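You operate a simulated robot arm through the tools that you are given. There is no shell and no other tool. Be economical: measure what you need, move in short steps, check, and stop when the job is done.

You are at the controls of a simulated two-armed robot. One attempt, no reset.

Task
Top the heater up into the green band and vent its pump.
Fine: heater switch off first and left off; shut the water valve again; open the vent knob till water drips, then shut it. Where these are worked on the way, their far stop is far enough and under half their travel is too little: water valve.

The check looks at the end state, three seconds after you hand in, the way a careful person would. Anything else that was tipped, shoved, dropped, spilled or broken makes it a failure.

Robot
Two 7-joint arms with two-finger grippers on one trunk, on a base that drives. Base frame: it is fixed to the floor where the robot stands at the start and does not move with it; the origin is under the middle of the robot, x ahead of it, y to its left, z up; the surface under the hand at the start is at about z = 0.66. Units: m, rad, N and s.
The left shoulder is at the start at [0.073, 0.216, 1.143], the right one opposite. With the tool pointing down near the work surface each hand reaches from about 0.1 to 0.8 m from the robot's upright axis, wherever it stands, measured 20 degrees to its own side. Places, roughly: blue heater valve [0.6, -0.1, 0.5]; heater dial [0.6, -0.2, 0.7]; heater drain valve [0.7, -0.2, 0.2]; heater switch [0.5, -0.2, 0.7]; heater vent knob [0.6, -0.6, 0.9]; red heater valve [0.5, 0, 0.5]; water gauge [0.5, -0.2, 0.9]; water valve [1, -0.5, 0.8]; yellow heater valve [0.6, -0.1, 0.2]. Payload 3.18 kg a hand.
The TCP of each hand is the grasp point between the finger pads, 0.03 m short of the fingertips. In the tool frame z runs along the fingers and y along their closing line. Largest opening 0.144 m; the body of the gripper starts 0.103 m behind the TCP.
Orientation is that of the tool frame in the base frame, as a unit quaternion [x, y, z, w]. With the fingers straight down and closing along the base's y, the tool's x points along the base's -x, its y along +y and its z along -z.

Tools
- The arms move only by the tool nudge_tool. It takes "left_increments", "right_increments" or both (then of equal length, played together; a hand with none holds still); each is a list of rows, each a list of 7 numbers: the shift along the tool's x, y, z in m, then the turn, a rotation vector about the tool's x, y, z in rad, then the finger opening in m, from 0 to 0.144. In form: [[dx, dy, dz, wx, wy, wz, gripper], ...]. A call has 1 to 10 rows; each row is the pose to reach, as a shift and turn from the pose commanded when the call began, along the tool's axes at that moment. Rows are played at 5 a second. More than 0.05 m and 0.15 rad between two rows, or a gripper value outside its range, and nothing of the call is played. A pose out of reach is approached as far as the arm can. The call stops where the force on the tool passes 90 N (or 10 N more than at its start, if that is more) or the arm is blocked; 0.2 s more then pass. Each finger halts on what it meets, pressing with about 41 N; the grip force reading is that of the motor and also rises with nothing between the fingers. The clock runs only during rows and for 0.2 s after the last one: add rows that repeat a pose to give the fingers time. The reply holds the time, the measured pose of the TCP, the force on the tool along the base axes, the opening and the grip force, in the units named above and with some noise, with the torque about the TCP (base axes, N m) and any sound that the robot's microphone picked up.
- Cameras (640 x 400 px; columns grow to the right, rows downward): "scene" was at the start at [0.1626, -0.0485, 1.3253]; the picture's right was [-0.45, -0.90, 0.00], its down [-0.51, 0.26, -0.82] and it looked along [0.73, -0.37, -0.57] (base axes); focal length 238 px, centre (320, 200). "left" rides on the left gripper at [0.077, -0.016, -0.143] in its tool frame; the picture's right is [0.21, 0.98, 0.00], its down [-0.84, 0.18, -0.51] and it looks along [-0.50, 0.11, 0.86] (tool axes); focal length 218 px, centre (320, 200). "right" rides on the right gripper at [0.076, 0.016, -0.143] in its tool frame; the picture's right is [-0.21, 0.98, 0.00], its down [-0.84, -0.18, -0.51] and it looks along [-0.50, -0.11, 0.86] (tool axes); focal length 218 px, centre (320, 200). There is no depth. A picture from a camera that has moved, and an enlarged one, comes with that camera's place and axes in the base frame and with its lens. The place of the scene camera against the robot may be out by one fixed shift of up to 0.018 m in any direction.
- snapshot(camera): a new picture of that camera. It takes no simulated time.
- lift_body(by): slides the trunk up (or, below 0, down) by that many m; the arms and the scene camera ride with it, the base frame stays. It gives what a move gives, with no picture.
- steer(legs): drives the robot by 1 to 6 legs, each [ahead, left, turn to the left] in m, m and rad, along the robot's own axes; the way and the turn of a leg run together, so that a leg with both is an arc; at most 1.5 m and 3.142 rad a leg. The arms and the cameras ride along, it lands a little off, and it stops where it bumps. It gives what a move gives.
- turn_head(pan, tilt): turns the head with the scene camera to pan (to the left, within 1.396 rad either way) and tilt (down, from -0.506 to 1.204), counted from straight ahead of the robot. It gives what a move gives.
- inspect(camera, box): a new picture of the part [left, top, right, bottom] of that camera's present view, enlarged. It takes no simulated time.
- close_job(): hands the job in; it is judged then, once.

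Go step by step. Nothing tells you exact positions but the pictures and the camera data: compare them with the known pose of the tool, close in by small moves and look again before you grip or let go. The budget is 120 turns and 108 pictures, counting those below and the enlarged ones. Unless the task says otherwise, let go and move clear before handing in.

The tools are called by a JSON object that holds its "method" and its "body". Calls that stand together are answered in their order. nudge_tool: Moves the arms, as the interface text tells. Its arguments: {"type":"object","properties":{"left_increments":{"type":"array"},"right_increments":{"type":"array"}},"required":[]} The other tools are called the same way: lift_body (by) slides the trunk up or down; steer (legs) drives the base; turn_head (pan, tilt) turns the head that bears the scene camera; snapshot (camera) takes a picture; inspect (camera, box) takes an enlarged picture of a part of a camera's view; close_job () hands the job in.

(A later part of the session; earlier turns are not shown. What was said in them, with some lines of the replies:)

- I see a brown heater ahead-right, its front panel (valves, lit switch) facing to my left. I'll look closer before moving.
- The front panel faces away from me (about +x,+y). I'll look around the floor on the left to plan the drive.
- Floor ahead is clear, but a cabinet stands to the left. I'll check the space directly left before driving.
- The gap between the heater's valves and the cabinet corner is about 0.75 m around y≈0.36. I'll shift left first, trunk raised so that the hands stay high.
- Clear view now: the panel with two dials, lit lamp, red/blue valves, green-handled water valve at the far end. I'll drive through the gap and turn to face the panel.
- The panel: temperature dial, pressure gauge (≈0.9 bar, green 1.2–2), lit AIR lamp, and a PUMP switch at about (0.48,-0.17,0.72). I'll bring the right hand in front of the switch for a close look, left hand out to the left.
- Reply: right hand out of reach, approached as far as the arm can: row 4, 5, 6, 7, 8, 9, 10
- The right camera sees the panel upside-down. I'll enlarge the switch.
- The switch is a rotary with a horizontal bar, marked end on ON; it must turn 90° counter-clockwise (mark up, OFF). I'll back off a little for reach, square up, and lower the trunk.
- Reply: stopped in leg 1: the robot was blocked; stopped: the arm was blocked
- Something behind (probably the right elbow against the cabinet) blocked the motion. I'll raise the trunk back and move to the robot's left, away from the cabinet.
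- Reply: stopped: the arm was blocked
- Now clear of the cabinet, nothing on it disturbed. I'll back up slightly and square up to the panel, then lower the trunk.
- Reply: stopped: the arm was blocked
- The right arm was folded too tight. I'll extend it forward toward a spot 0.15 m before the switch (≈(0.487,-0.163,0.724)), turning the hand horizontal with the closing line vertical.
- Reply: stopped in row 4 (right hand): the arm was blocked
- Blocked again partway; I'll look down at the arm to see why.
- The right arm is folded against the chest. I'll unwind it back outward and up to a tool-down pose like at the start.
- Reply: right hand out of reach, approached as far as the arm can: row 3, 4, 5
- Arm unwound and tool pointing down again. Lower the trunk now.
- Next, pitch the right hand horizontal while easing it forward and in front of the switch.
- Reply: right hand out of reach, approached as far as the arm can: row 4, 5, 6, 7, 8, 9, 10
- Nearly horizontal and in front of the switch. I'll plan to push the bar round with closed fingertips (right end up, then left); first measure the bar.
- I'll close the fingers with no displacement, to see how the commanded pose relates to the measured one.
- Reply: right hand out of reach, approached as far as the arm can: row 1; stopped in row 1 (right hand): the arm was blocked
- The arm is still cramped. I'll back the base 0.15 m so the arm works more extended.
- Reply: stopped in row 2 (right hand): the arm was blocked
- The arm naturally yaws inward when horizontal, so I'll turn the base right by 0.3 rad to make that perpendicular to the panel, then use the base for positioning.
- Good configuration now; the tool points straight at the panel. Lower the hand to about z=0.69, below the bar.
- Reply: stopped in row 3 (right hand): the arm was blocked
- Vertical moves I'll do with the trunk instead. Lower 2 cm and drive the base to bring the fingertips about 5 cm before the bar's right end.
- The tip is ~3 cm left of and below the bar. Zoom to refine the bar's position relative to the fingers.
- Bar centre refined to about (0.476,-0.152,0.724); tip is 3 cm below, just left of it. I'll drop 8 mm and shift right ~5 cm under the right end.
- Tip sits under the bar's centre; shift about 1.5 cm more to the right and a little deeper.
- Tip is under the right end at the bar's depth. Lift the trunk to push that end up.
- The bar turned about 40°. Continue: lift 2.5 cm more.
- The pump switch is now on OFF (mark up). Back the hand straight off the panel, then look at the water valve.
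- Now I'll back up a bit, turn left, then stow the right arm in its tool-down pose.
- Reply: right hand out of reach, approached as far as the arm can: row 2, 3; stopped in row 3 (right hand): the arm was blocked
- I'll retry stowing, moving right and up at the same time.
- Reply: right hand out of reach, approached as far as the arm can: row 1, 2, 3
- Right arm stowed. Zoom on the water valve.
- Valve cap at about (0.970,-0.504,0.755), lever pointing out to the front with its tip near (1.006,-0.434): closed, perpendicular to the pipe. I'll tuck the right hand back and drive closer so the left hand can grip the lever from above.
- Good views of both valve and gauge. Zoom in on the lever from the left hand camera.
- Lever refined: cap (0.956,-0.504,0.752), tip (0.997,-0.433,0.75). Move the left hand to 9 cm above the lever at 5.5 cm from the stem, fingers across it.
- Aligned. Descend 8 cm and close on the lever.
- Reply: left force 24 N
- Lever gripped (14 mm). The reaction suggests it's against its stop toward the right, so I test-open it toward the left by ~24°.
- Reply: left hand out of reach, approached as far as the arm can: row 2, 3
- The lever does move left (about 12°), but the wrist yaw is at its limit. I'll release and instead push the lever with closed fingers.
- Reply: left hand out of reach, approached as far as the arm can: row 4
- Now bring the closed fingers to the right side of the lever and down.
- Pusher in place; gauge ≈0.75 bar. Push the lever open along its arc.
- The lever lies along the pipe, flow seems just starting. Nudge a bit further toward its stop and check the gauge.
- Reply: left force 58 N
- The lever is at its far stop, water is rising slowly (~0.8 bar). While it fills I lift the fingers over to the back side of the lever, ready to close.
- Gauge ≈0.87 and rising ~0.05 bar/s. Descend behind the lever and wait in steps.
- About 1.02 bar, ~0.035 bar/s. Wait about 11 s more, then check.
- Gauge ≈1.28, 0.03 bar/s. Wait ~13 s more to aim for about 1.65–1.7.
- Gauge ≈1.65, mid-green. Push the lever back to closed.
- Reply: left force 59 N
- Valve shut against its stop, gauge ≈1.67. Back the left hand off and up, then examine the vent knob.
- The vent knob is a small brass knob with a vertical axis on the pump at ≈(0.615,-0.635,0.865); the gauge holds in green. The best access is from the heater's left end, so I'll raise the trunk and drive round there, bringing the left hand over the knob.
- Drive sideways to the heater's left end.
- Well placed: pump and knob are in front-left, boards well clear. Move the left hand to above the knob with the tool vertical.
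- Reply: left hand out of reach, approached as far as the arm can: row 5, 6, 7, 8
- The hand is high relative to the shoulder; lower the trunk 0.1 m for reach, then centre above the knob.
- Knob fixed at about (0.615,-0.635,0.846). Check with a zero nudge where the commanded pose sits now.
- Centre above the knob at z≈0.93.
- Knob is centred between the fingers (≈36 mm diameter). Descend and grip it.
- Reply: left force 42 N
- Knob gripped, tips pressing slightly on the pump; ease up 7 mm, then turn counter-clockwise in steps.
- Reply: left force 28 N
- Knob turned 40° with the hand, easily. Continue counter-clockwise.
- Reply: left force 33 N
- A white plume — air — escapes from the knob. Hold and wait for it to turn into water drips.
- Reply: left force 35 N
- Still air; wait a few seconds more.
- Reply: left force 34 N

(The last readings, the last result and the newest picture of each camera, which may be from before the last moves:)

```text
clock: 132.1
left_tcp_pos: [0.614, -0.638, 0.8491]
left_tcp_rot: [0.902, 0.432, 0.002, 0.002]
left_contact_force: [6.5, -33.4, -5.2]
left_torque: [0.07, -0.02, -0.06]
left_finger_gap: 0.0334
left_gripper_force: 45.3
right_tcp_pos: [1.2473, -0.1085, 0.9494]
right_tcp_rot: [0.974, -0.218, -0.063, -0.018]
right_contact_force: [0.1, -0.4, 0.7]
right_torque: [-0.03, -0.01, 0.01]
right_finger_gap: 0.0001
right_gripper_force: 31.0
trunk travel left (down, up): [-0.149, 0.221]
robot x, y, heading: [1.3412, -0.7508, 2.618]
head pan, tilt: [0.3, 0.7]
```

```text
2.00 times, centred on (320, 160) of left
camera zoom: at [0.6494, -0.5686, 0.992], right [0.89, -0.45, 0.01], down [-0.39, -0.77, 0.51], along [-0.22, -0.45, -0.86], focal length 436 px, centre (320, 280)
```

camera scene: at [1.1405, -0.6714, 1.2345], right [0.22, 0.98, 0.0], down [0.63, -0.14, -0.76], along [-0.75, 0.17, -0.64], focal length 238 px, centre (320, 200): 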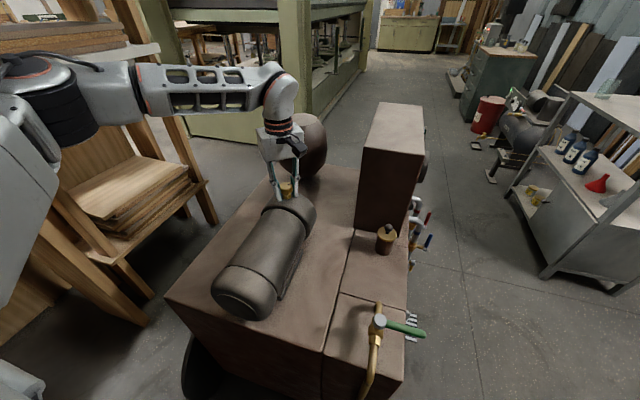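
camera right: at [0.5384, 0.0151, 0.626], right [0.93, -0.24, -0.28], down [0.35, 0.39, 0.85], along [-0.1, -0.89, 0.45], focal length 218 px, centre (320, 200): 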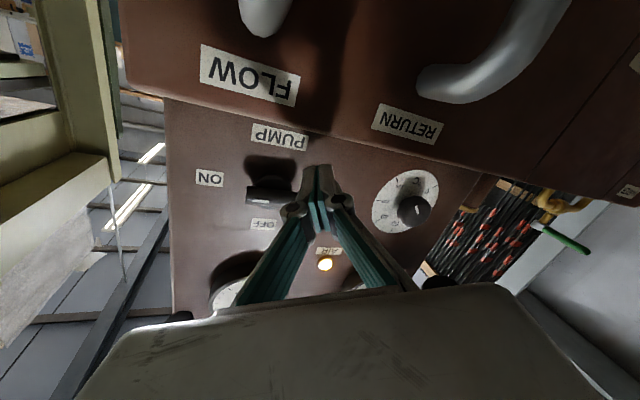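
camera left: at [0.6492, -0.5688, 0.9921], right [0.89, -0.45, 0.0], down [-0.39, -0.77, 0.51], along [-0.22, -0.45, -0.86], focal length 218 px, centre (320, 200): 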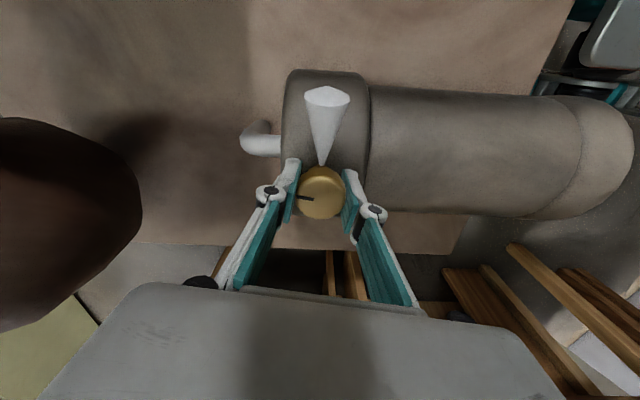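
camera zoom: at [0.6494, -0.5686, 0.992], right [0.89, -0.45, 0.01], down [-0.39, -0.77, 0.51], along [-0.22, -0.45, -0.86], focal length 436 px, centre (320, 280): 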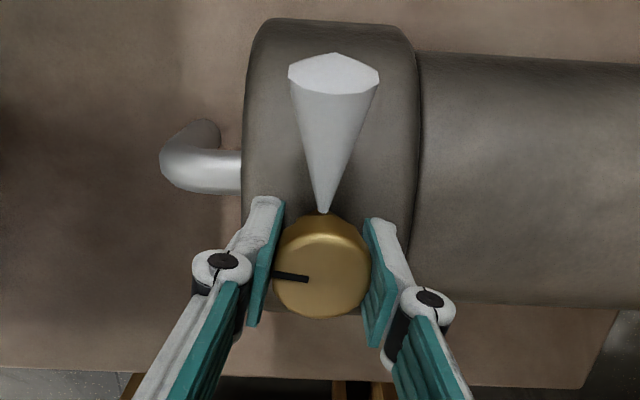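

Still air. Wait ~4 s more.

{"method": "nudge_tool", "body": {"left_increments": [[0, 0, 0, 0, 0, 0, 0], [0, 0, 0, 0, 0, 0, 0], [0, 0, 0, 0, 0, 0, 0], [0, 0, 0, 0, 0, 0, 0], [0, 0, 0, 0, 0, 0, 0], [0, 0, 0, 0, 0, 0, 0], [0, 0, 0, 0, 0, 0, 0], [0, 0, 0, 0, 0, 0, 0], [0, 0, 0, 0, 0, 0, 0], [0, 0, 0, 0, 0, 0, 0]]}}

{"method": "nudge_tool", "body": {"left_increments": [[0, 0, 0, 0, 0, 0, 0], [0, 0, 0, 0, 0, 0, 0], [0, 0, 0, 0, 0, 0, 0], [0, 0, 0, 0, 0, 0, 0], [0, 0, 0, 0, 0, 0, 0], [0, 0, 0, 0, 0, 0, 0], [0, 0, 0, 0, 0, 0, 0], [0, 0, 0, 0, 0, 0, 0], [0, 0, 0, 0, 0, 0, 0], [0, 0, 0, 0, 0, 0, 0]]}}

{"method": "inspect", "body": {"camera": "left", "box": [220, 60, 420, 260]}}

```text
clock: 134.3
left_tcp_pos: [0.6144, -0.6385, 0.8493]
left_tcp_rot: [0.902, 0.432, 0.002, 0.001]
left_contact_force: [8.4, -30.4, -6.1]
left_torque: [-0.08, 0.02, -0.03]
left_finger_gap: 0.0334
left_gripper_force: 45.0
right_tcp_pos: [1.2468, -0.1086, 0.9495]
right_tcp_rot: [0.974, -0.219, -0.062, -0.018]
right_contact_force: [-0.1, 0.2, 0.4]
right_torque: [0.0, 0.0, 0.01]
right_finger_gap: 0.0001
right_gripper_force: 31.2
trunk travel left (down, up): [-0.149, 0.221]
robot x, y, heading: [1.3398, -0.7515, 2.615]
head pan, tilt: [0.3, 0.7]
```

```text
clock: 136.5
left_tcp_pos: [0.616, -0.6378, 0.8485]
left_tcp_rot: [0.902, 0.432, 0.002, 0.003]
left_contact_force: [10.1, -29.7, -7.3]
left_torque: [-0.07, 0.01, -0.03]
left_finger_gap: 0.0336
left_gripper_force: 44.4
right_tcp_pos: [1.247, -0.1071, 0.9471]
right_tcp_rot: [0.974, -0.219, -0.063, -0.018]
right_contact_force: [0.3, -0.2, 0.3]
right_torque: [-0.01, 0.01, 0.02]
right_finger_gap: 0.0
right_gripper_force: 30.9
trunk travel left (down, up): [-0.149, 0.221]
robot x, y, heading: [1.3423, -0.7519, 2.618]
head pan, tilt: [0.3, 0.7]
```

```text
2.00 times, centred on (320, 160) of left
camera zoom: at [0.6495, -0.5683, 0.9921], right [0.89, -0.45, 0.01], down [-0.39, -0.77, 0.51], along [-0.22, -0.45, -0.86], focal length 436 px, centre (320, 280)
```

zoom: 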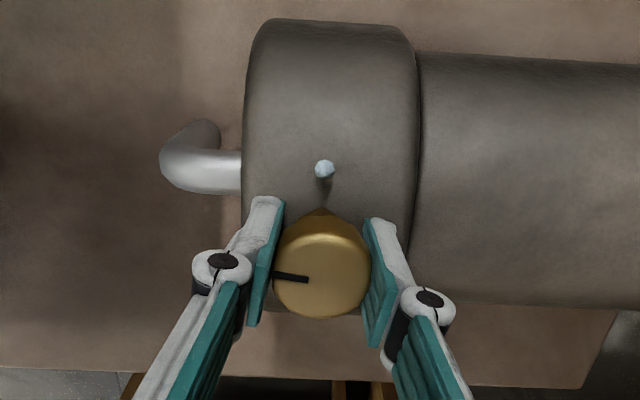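

Water drips now. Shut the knob: turn clockwise all the way back.

{"method": "nudge_tool", "body": {"left_increments": [[0, 0, 0, 0, 0, 0.145, 0], [0, 0, 0, 0, 0, 0.29, 0], [0, 0, 0, 0, 0, 0.435, 0], [0, 0, 0, 0, 0, 0.58, 0], [0, 0, 0, 0, 0, 0.725, 0], [0, 0, 0, 0, 0, 0.87, 0], [0, 0, 0, 0, 0, 1.015, 0], [0, 0, 0, 0, 0, 1.16, 0], [0, 0, 0, 0, 0, 1.305, 0], [0, 0, 0, 0, 0, 1.45, 0]]}}

{"method": "inspect", "body": {"camera": "left", "box": [220, 60, 420, 260]}}

```text
clock: 138.7
left_tcp_pos: [0.6128, -0.6362, 0.8497]
left_tcp_rot: [0.961, -0.276, 0.002, -0.001]
left_contact_force: [8.5, -18.1, -8.5]
left_torque: [-0.4, -0.39, 0.51]
left_finger_gap: 0.0337
left_gripper_force: 45.4
right_tcp_pos: [1.247, -0.1071, 0.9491]
right_tcp_rot: [0.973, -0.22, -0.064, -0.018]
right_contact_force: [-0.1, -0.2, -0.6]
right_torque: [-0.01, 0.02, 0.01]
right_finger_gap: 0.0001
right_gripper_force: 30.5
trunk travel left (down, up): [-0.149, 0.221]
robot x, y, heading: [1.3387, -0.7521, 2.618]
head pan, tilt: [0.3, 0.7]
```

```text
2.00 times, centred on (320, 160) of left
camera zoom: at [0.6874, -0.6634, 0.9925], right [-0.34, -0.94, 0.0], down [-0.81, 0.29, 0.5], along [-0.47, 0.17, -0.86], focal length 436 px, centre (320, 280)
```

zoom: 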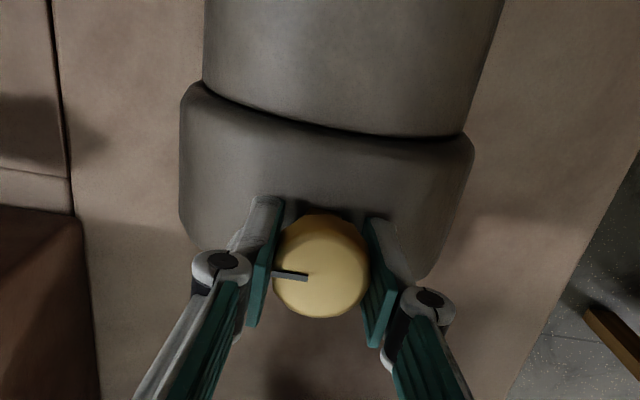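

Torque shows the closing stop; no drip. Release and rise clear.

{"method": "nudge_tool", "body": {"left_increments": [[0, 0, 0, 0, 0, 0, 0.05], [0, 0, 0, 0, 0, 0, 0.07], [0, 0, -0.01, 0, 0, 0, 0.07], [0, 0, -0.05, 0, 0, 0, 0.07], [0, 0, -0.09, 0, 0, 0, 0.07], [0, 0, -0.13, 0, 0, 0, 0.07], [0, 0, -0.16, 0, 0, 0, 0.07]]}}

{"method": "inspect", "body": {"camera": "left", "box": [220, 80, 420, 240]}}

{"method": "snapshot", "body": {"camera": "scene"}}

```text
clock: 140.3
left_tcp_pos: [0.6353, -0.6583, 0.9668]
left_tcp_rot: [0.96, -0.278, -0.022, 0.002]
left_contact_force: [1.4, -0.5, -0.3]
left_torque: [0.05, 0.22, 0.0]
left_finger_gap: 0.0701
left_gripper_force: 0.1
left hand out of reach, approached as far as the arm can: row 5, 6, 7
right_tcp_pos: [1.2518, -0.1074, 0.9514]
right_tcp_rot: [0.973, -0.22, -0.068, -0.018]
right_contact_force: [2.1, 0.0, 0.6]
right_torque: [0.02, 0.23, 0.0]
right_finger_gap: 0.0
right_gripper_force: 31.2
trunk travel left (down, up): [-0.149, 0.221]
robot x, y, heading: [1.3407, -0.754, 2.624]
head pan, tilt: [0.3, 0.7]
```

```text
2.50 times, centred on (320, 160) of left
camera zoom: at [0.714, -0.6867, 1.1062], right [-0.35, -0.94, 0.01], down [-0.79, 0.29, 0.54], along [-0.51, 0.18, -0.84], focal length 546 px, centre (320, 300)
```

zoom: 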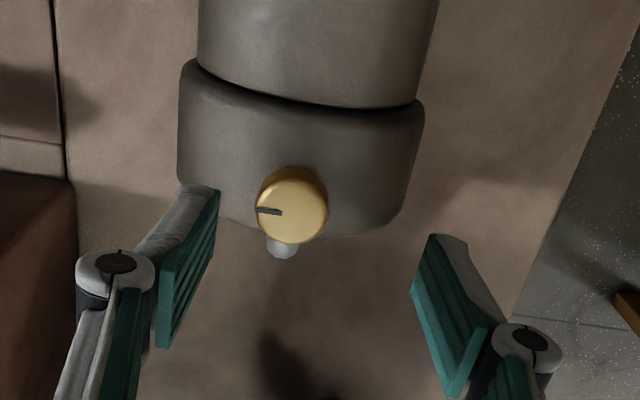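

```text
21 pictures are left
camera scene: at [1.1473, -0.6719, 1.237], right [0.22, 0.98, 0.0], down [0.62, -0.14, -0.77], along [-0.75, 0.17, -0.64], focal length 238 px, centre (320, 200)
```

scene: 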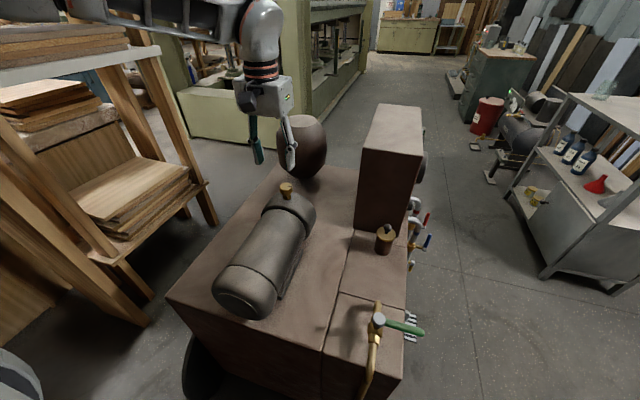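

Knob shut with its mark back where it started. Raise the trunk and drive back around to read the gauge and lamps.

{"method": "lift_body", "body": {"by": 0.21}}

{"method": "steer", "body": {"legs": [[0.02, 0, 0], [0.16, -0.66, 0]]}}

{"method": "inspect", "body": {"camera": "scene", "box": [120, 100, 320, 260]}}

```text
clock: 142.6
left_tcp_pos: [0.6824, -0.6881, 1.3557]
left_tcp_rot: [0.946, -0.272, -0.173, -0.036]
left_contact_force: [-0.3, 0.2, 0.1]
left_torque: [0.05, -0.01, -0.03]
left_finger_gap: 0.0701
left_gripper_force: 0.1
right_tcp_pos: [1.2483, -0.1049, 1.1573]
right_tcp_rot: [0.973, -0.22, -0.063, -0.017]
right_contact_force: [-0.1, 0.4, 0.1]
right_torque: [0.03, -0.05, -0.03]
right_finger_gap: 0.0
right_gripper_force: 31.1
trunk travel left (down, up): [-0.359, 0.011]
robot x, y, heading: [1.341, -0.7514, 2.617]
head pan, tilt: [0.3, 0.7]
```

```text
clock: 149.2
left_tcp_pos: [0.8581, -0.0268, 1.3555]
left_tcp_rot: [0.945, -0.275, -0.173, -0.038]
left_contact_force: [-1.1, 0.3, -1.0]
left_torque: [0.01, 0.02, -0.01]
left_finger_gap: 0.0699
left_gripper_force: 0.2
right_tcp_pos: [1.4245, 0.5529, 1.1573]
right_tcp_rot: [0.973, -0.221, -0.063, -0.017]
right_contact_force: [0.0, -0.3, -0.4]
right_torque: [0.02, -0.02, 0.02]
right_finger_gap: 0.0
right_gripper_force: 30.9
trunk travel left (down, up): [-0.359, 0.011]
robot x, y, heading: [1.5186, -0.0927, 2.614]
head pan, tilt: [0.3, 0.7]
```

```text
2.50 times, centred on (220, 180) of scene
camera zoom: at [1.4062, -0.0628, 1.4533], right [0.23, 0.97, 0.0], down [0.63, -0.15, -0.76], along [-0.75, 0.17, -0.64], focal length 596 px, centre (570, 250)
```

zoom: 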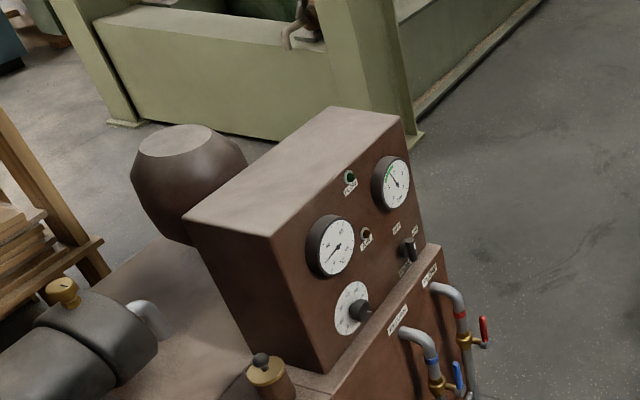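

The AIR lamp is out. Read the gauge and switch closely.

{"method": "inspect", "body": {"camera": "scene", "box": [255, 155, 305, 215]}}

```text
6.67 times, centred on (280, 185) of scene
camera zoom: at [1.4062, -0.0628, 1.4533], right [0.23, 0.97, 0.0], down [0.63, -0.15, -0.76], along [-0.75, 0.17, -0.64], focal length 1590 px, centre (587, 300)
```

zoom: 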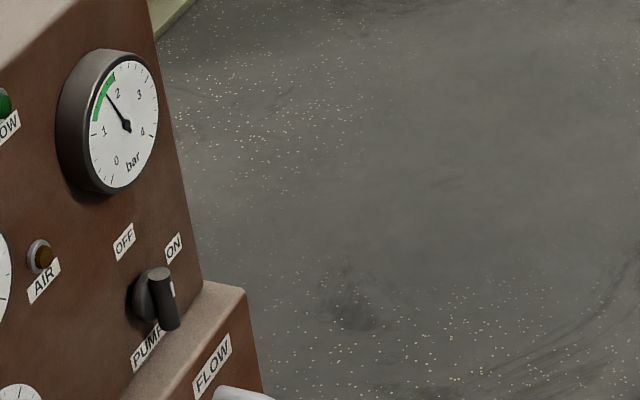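

Gauge in the green (≈1.6 bar), AIR lamp out, pump switch on OFF, water valve and vent shut, hands clear: handing in.

{"method": "close_job", "body": {}}

```text
The job is handed in.
```

The job is handed in: the heater gauge reads about 1.6 bar, inside the green band, and its pump is vented.

- **Switch:** I turned the pump switch off first and left it off.
- **Water valve:** I opened it to its far stop, then pushed it back to its closed stop.
- **Vent knob:** I opened it until water dripped, then shut it against its stop. The AIR lamp has gone out.
- **Possible bump:** While I was positioning for the switch, the base was blocked once. I think the right elbow touched the cabinet. The part of the cabinet I could see afterwards looked undisturbed.
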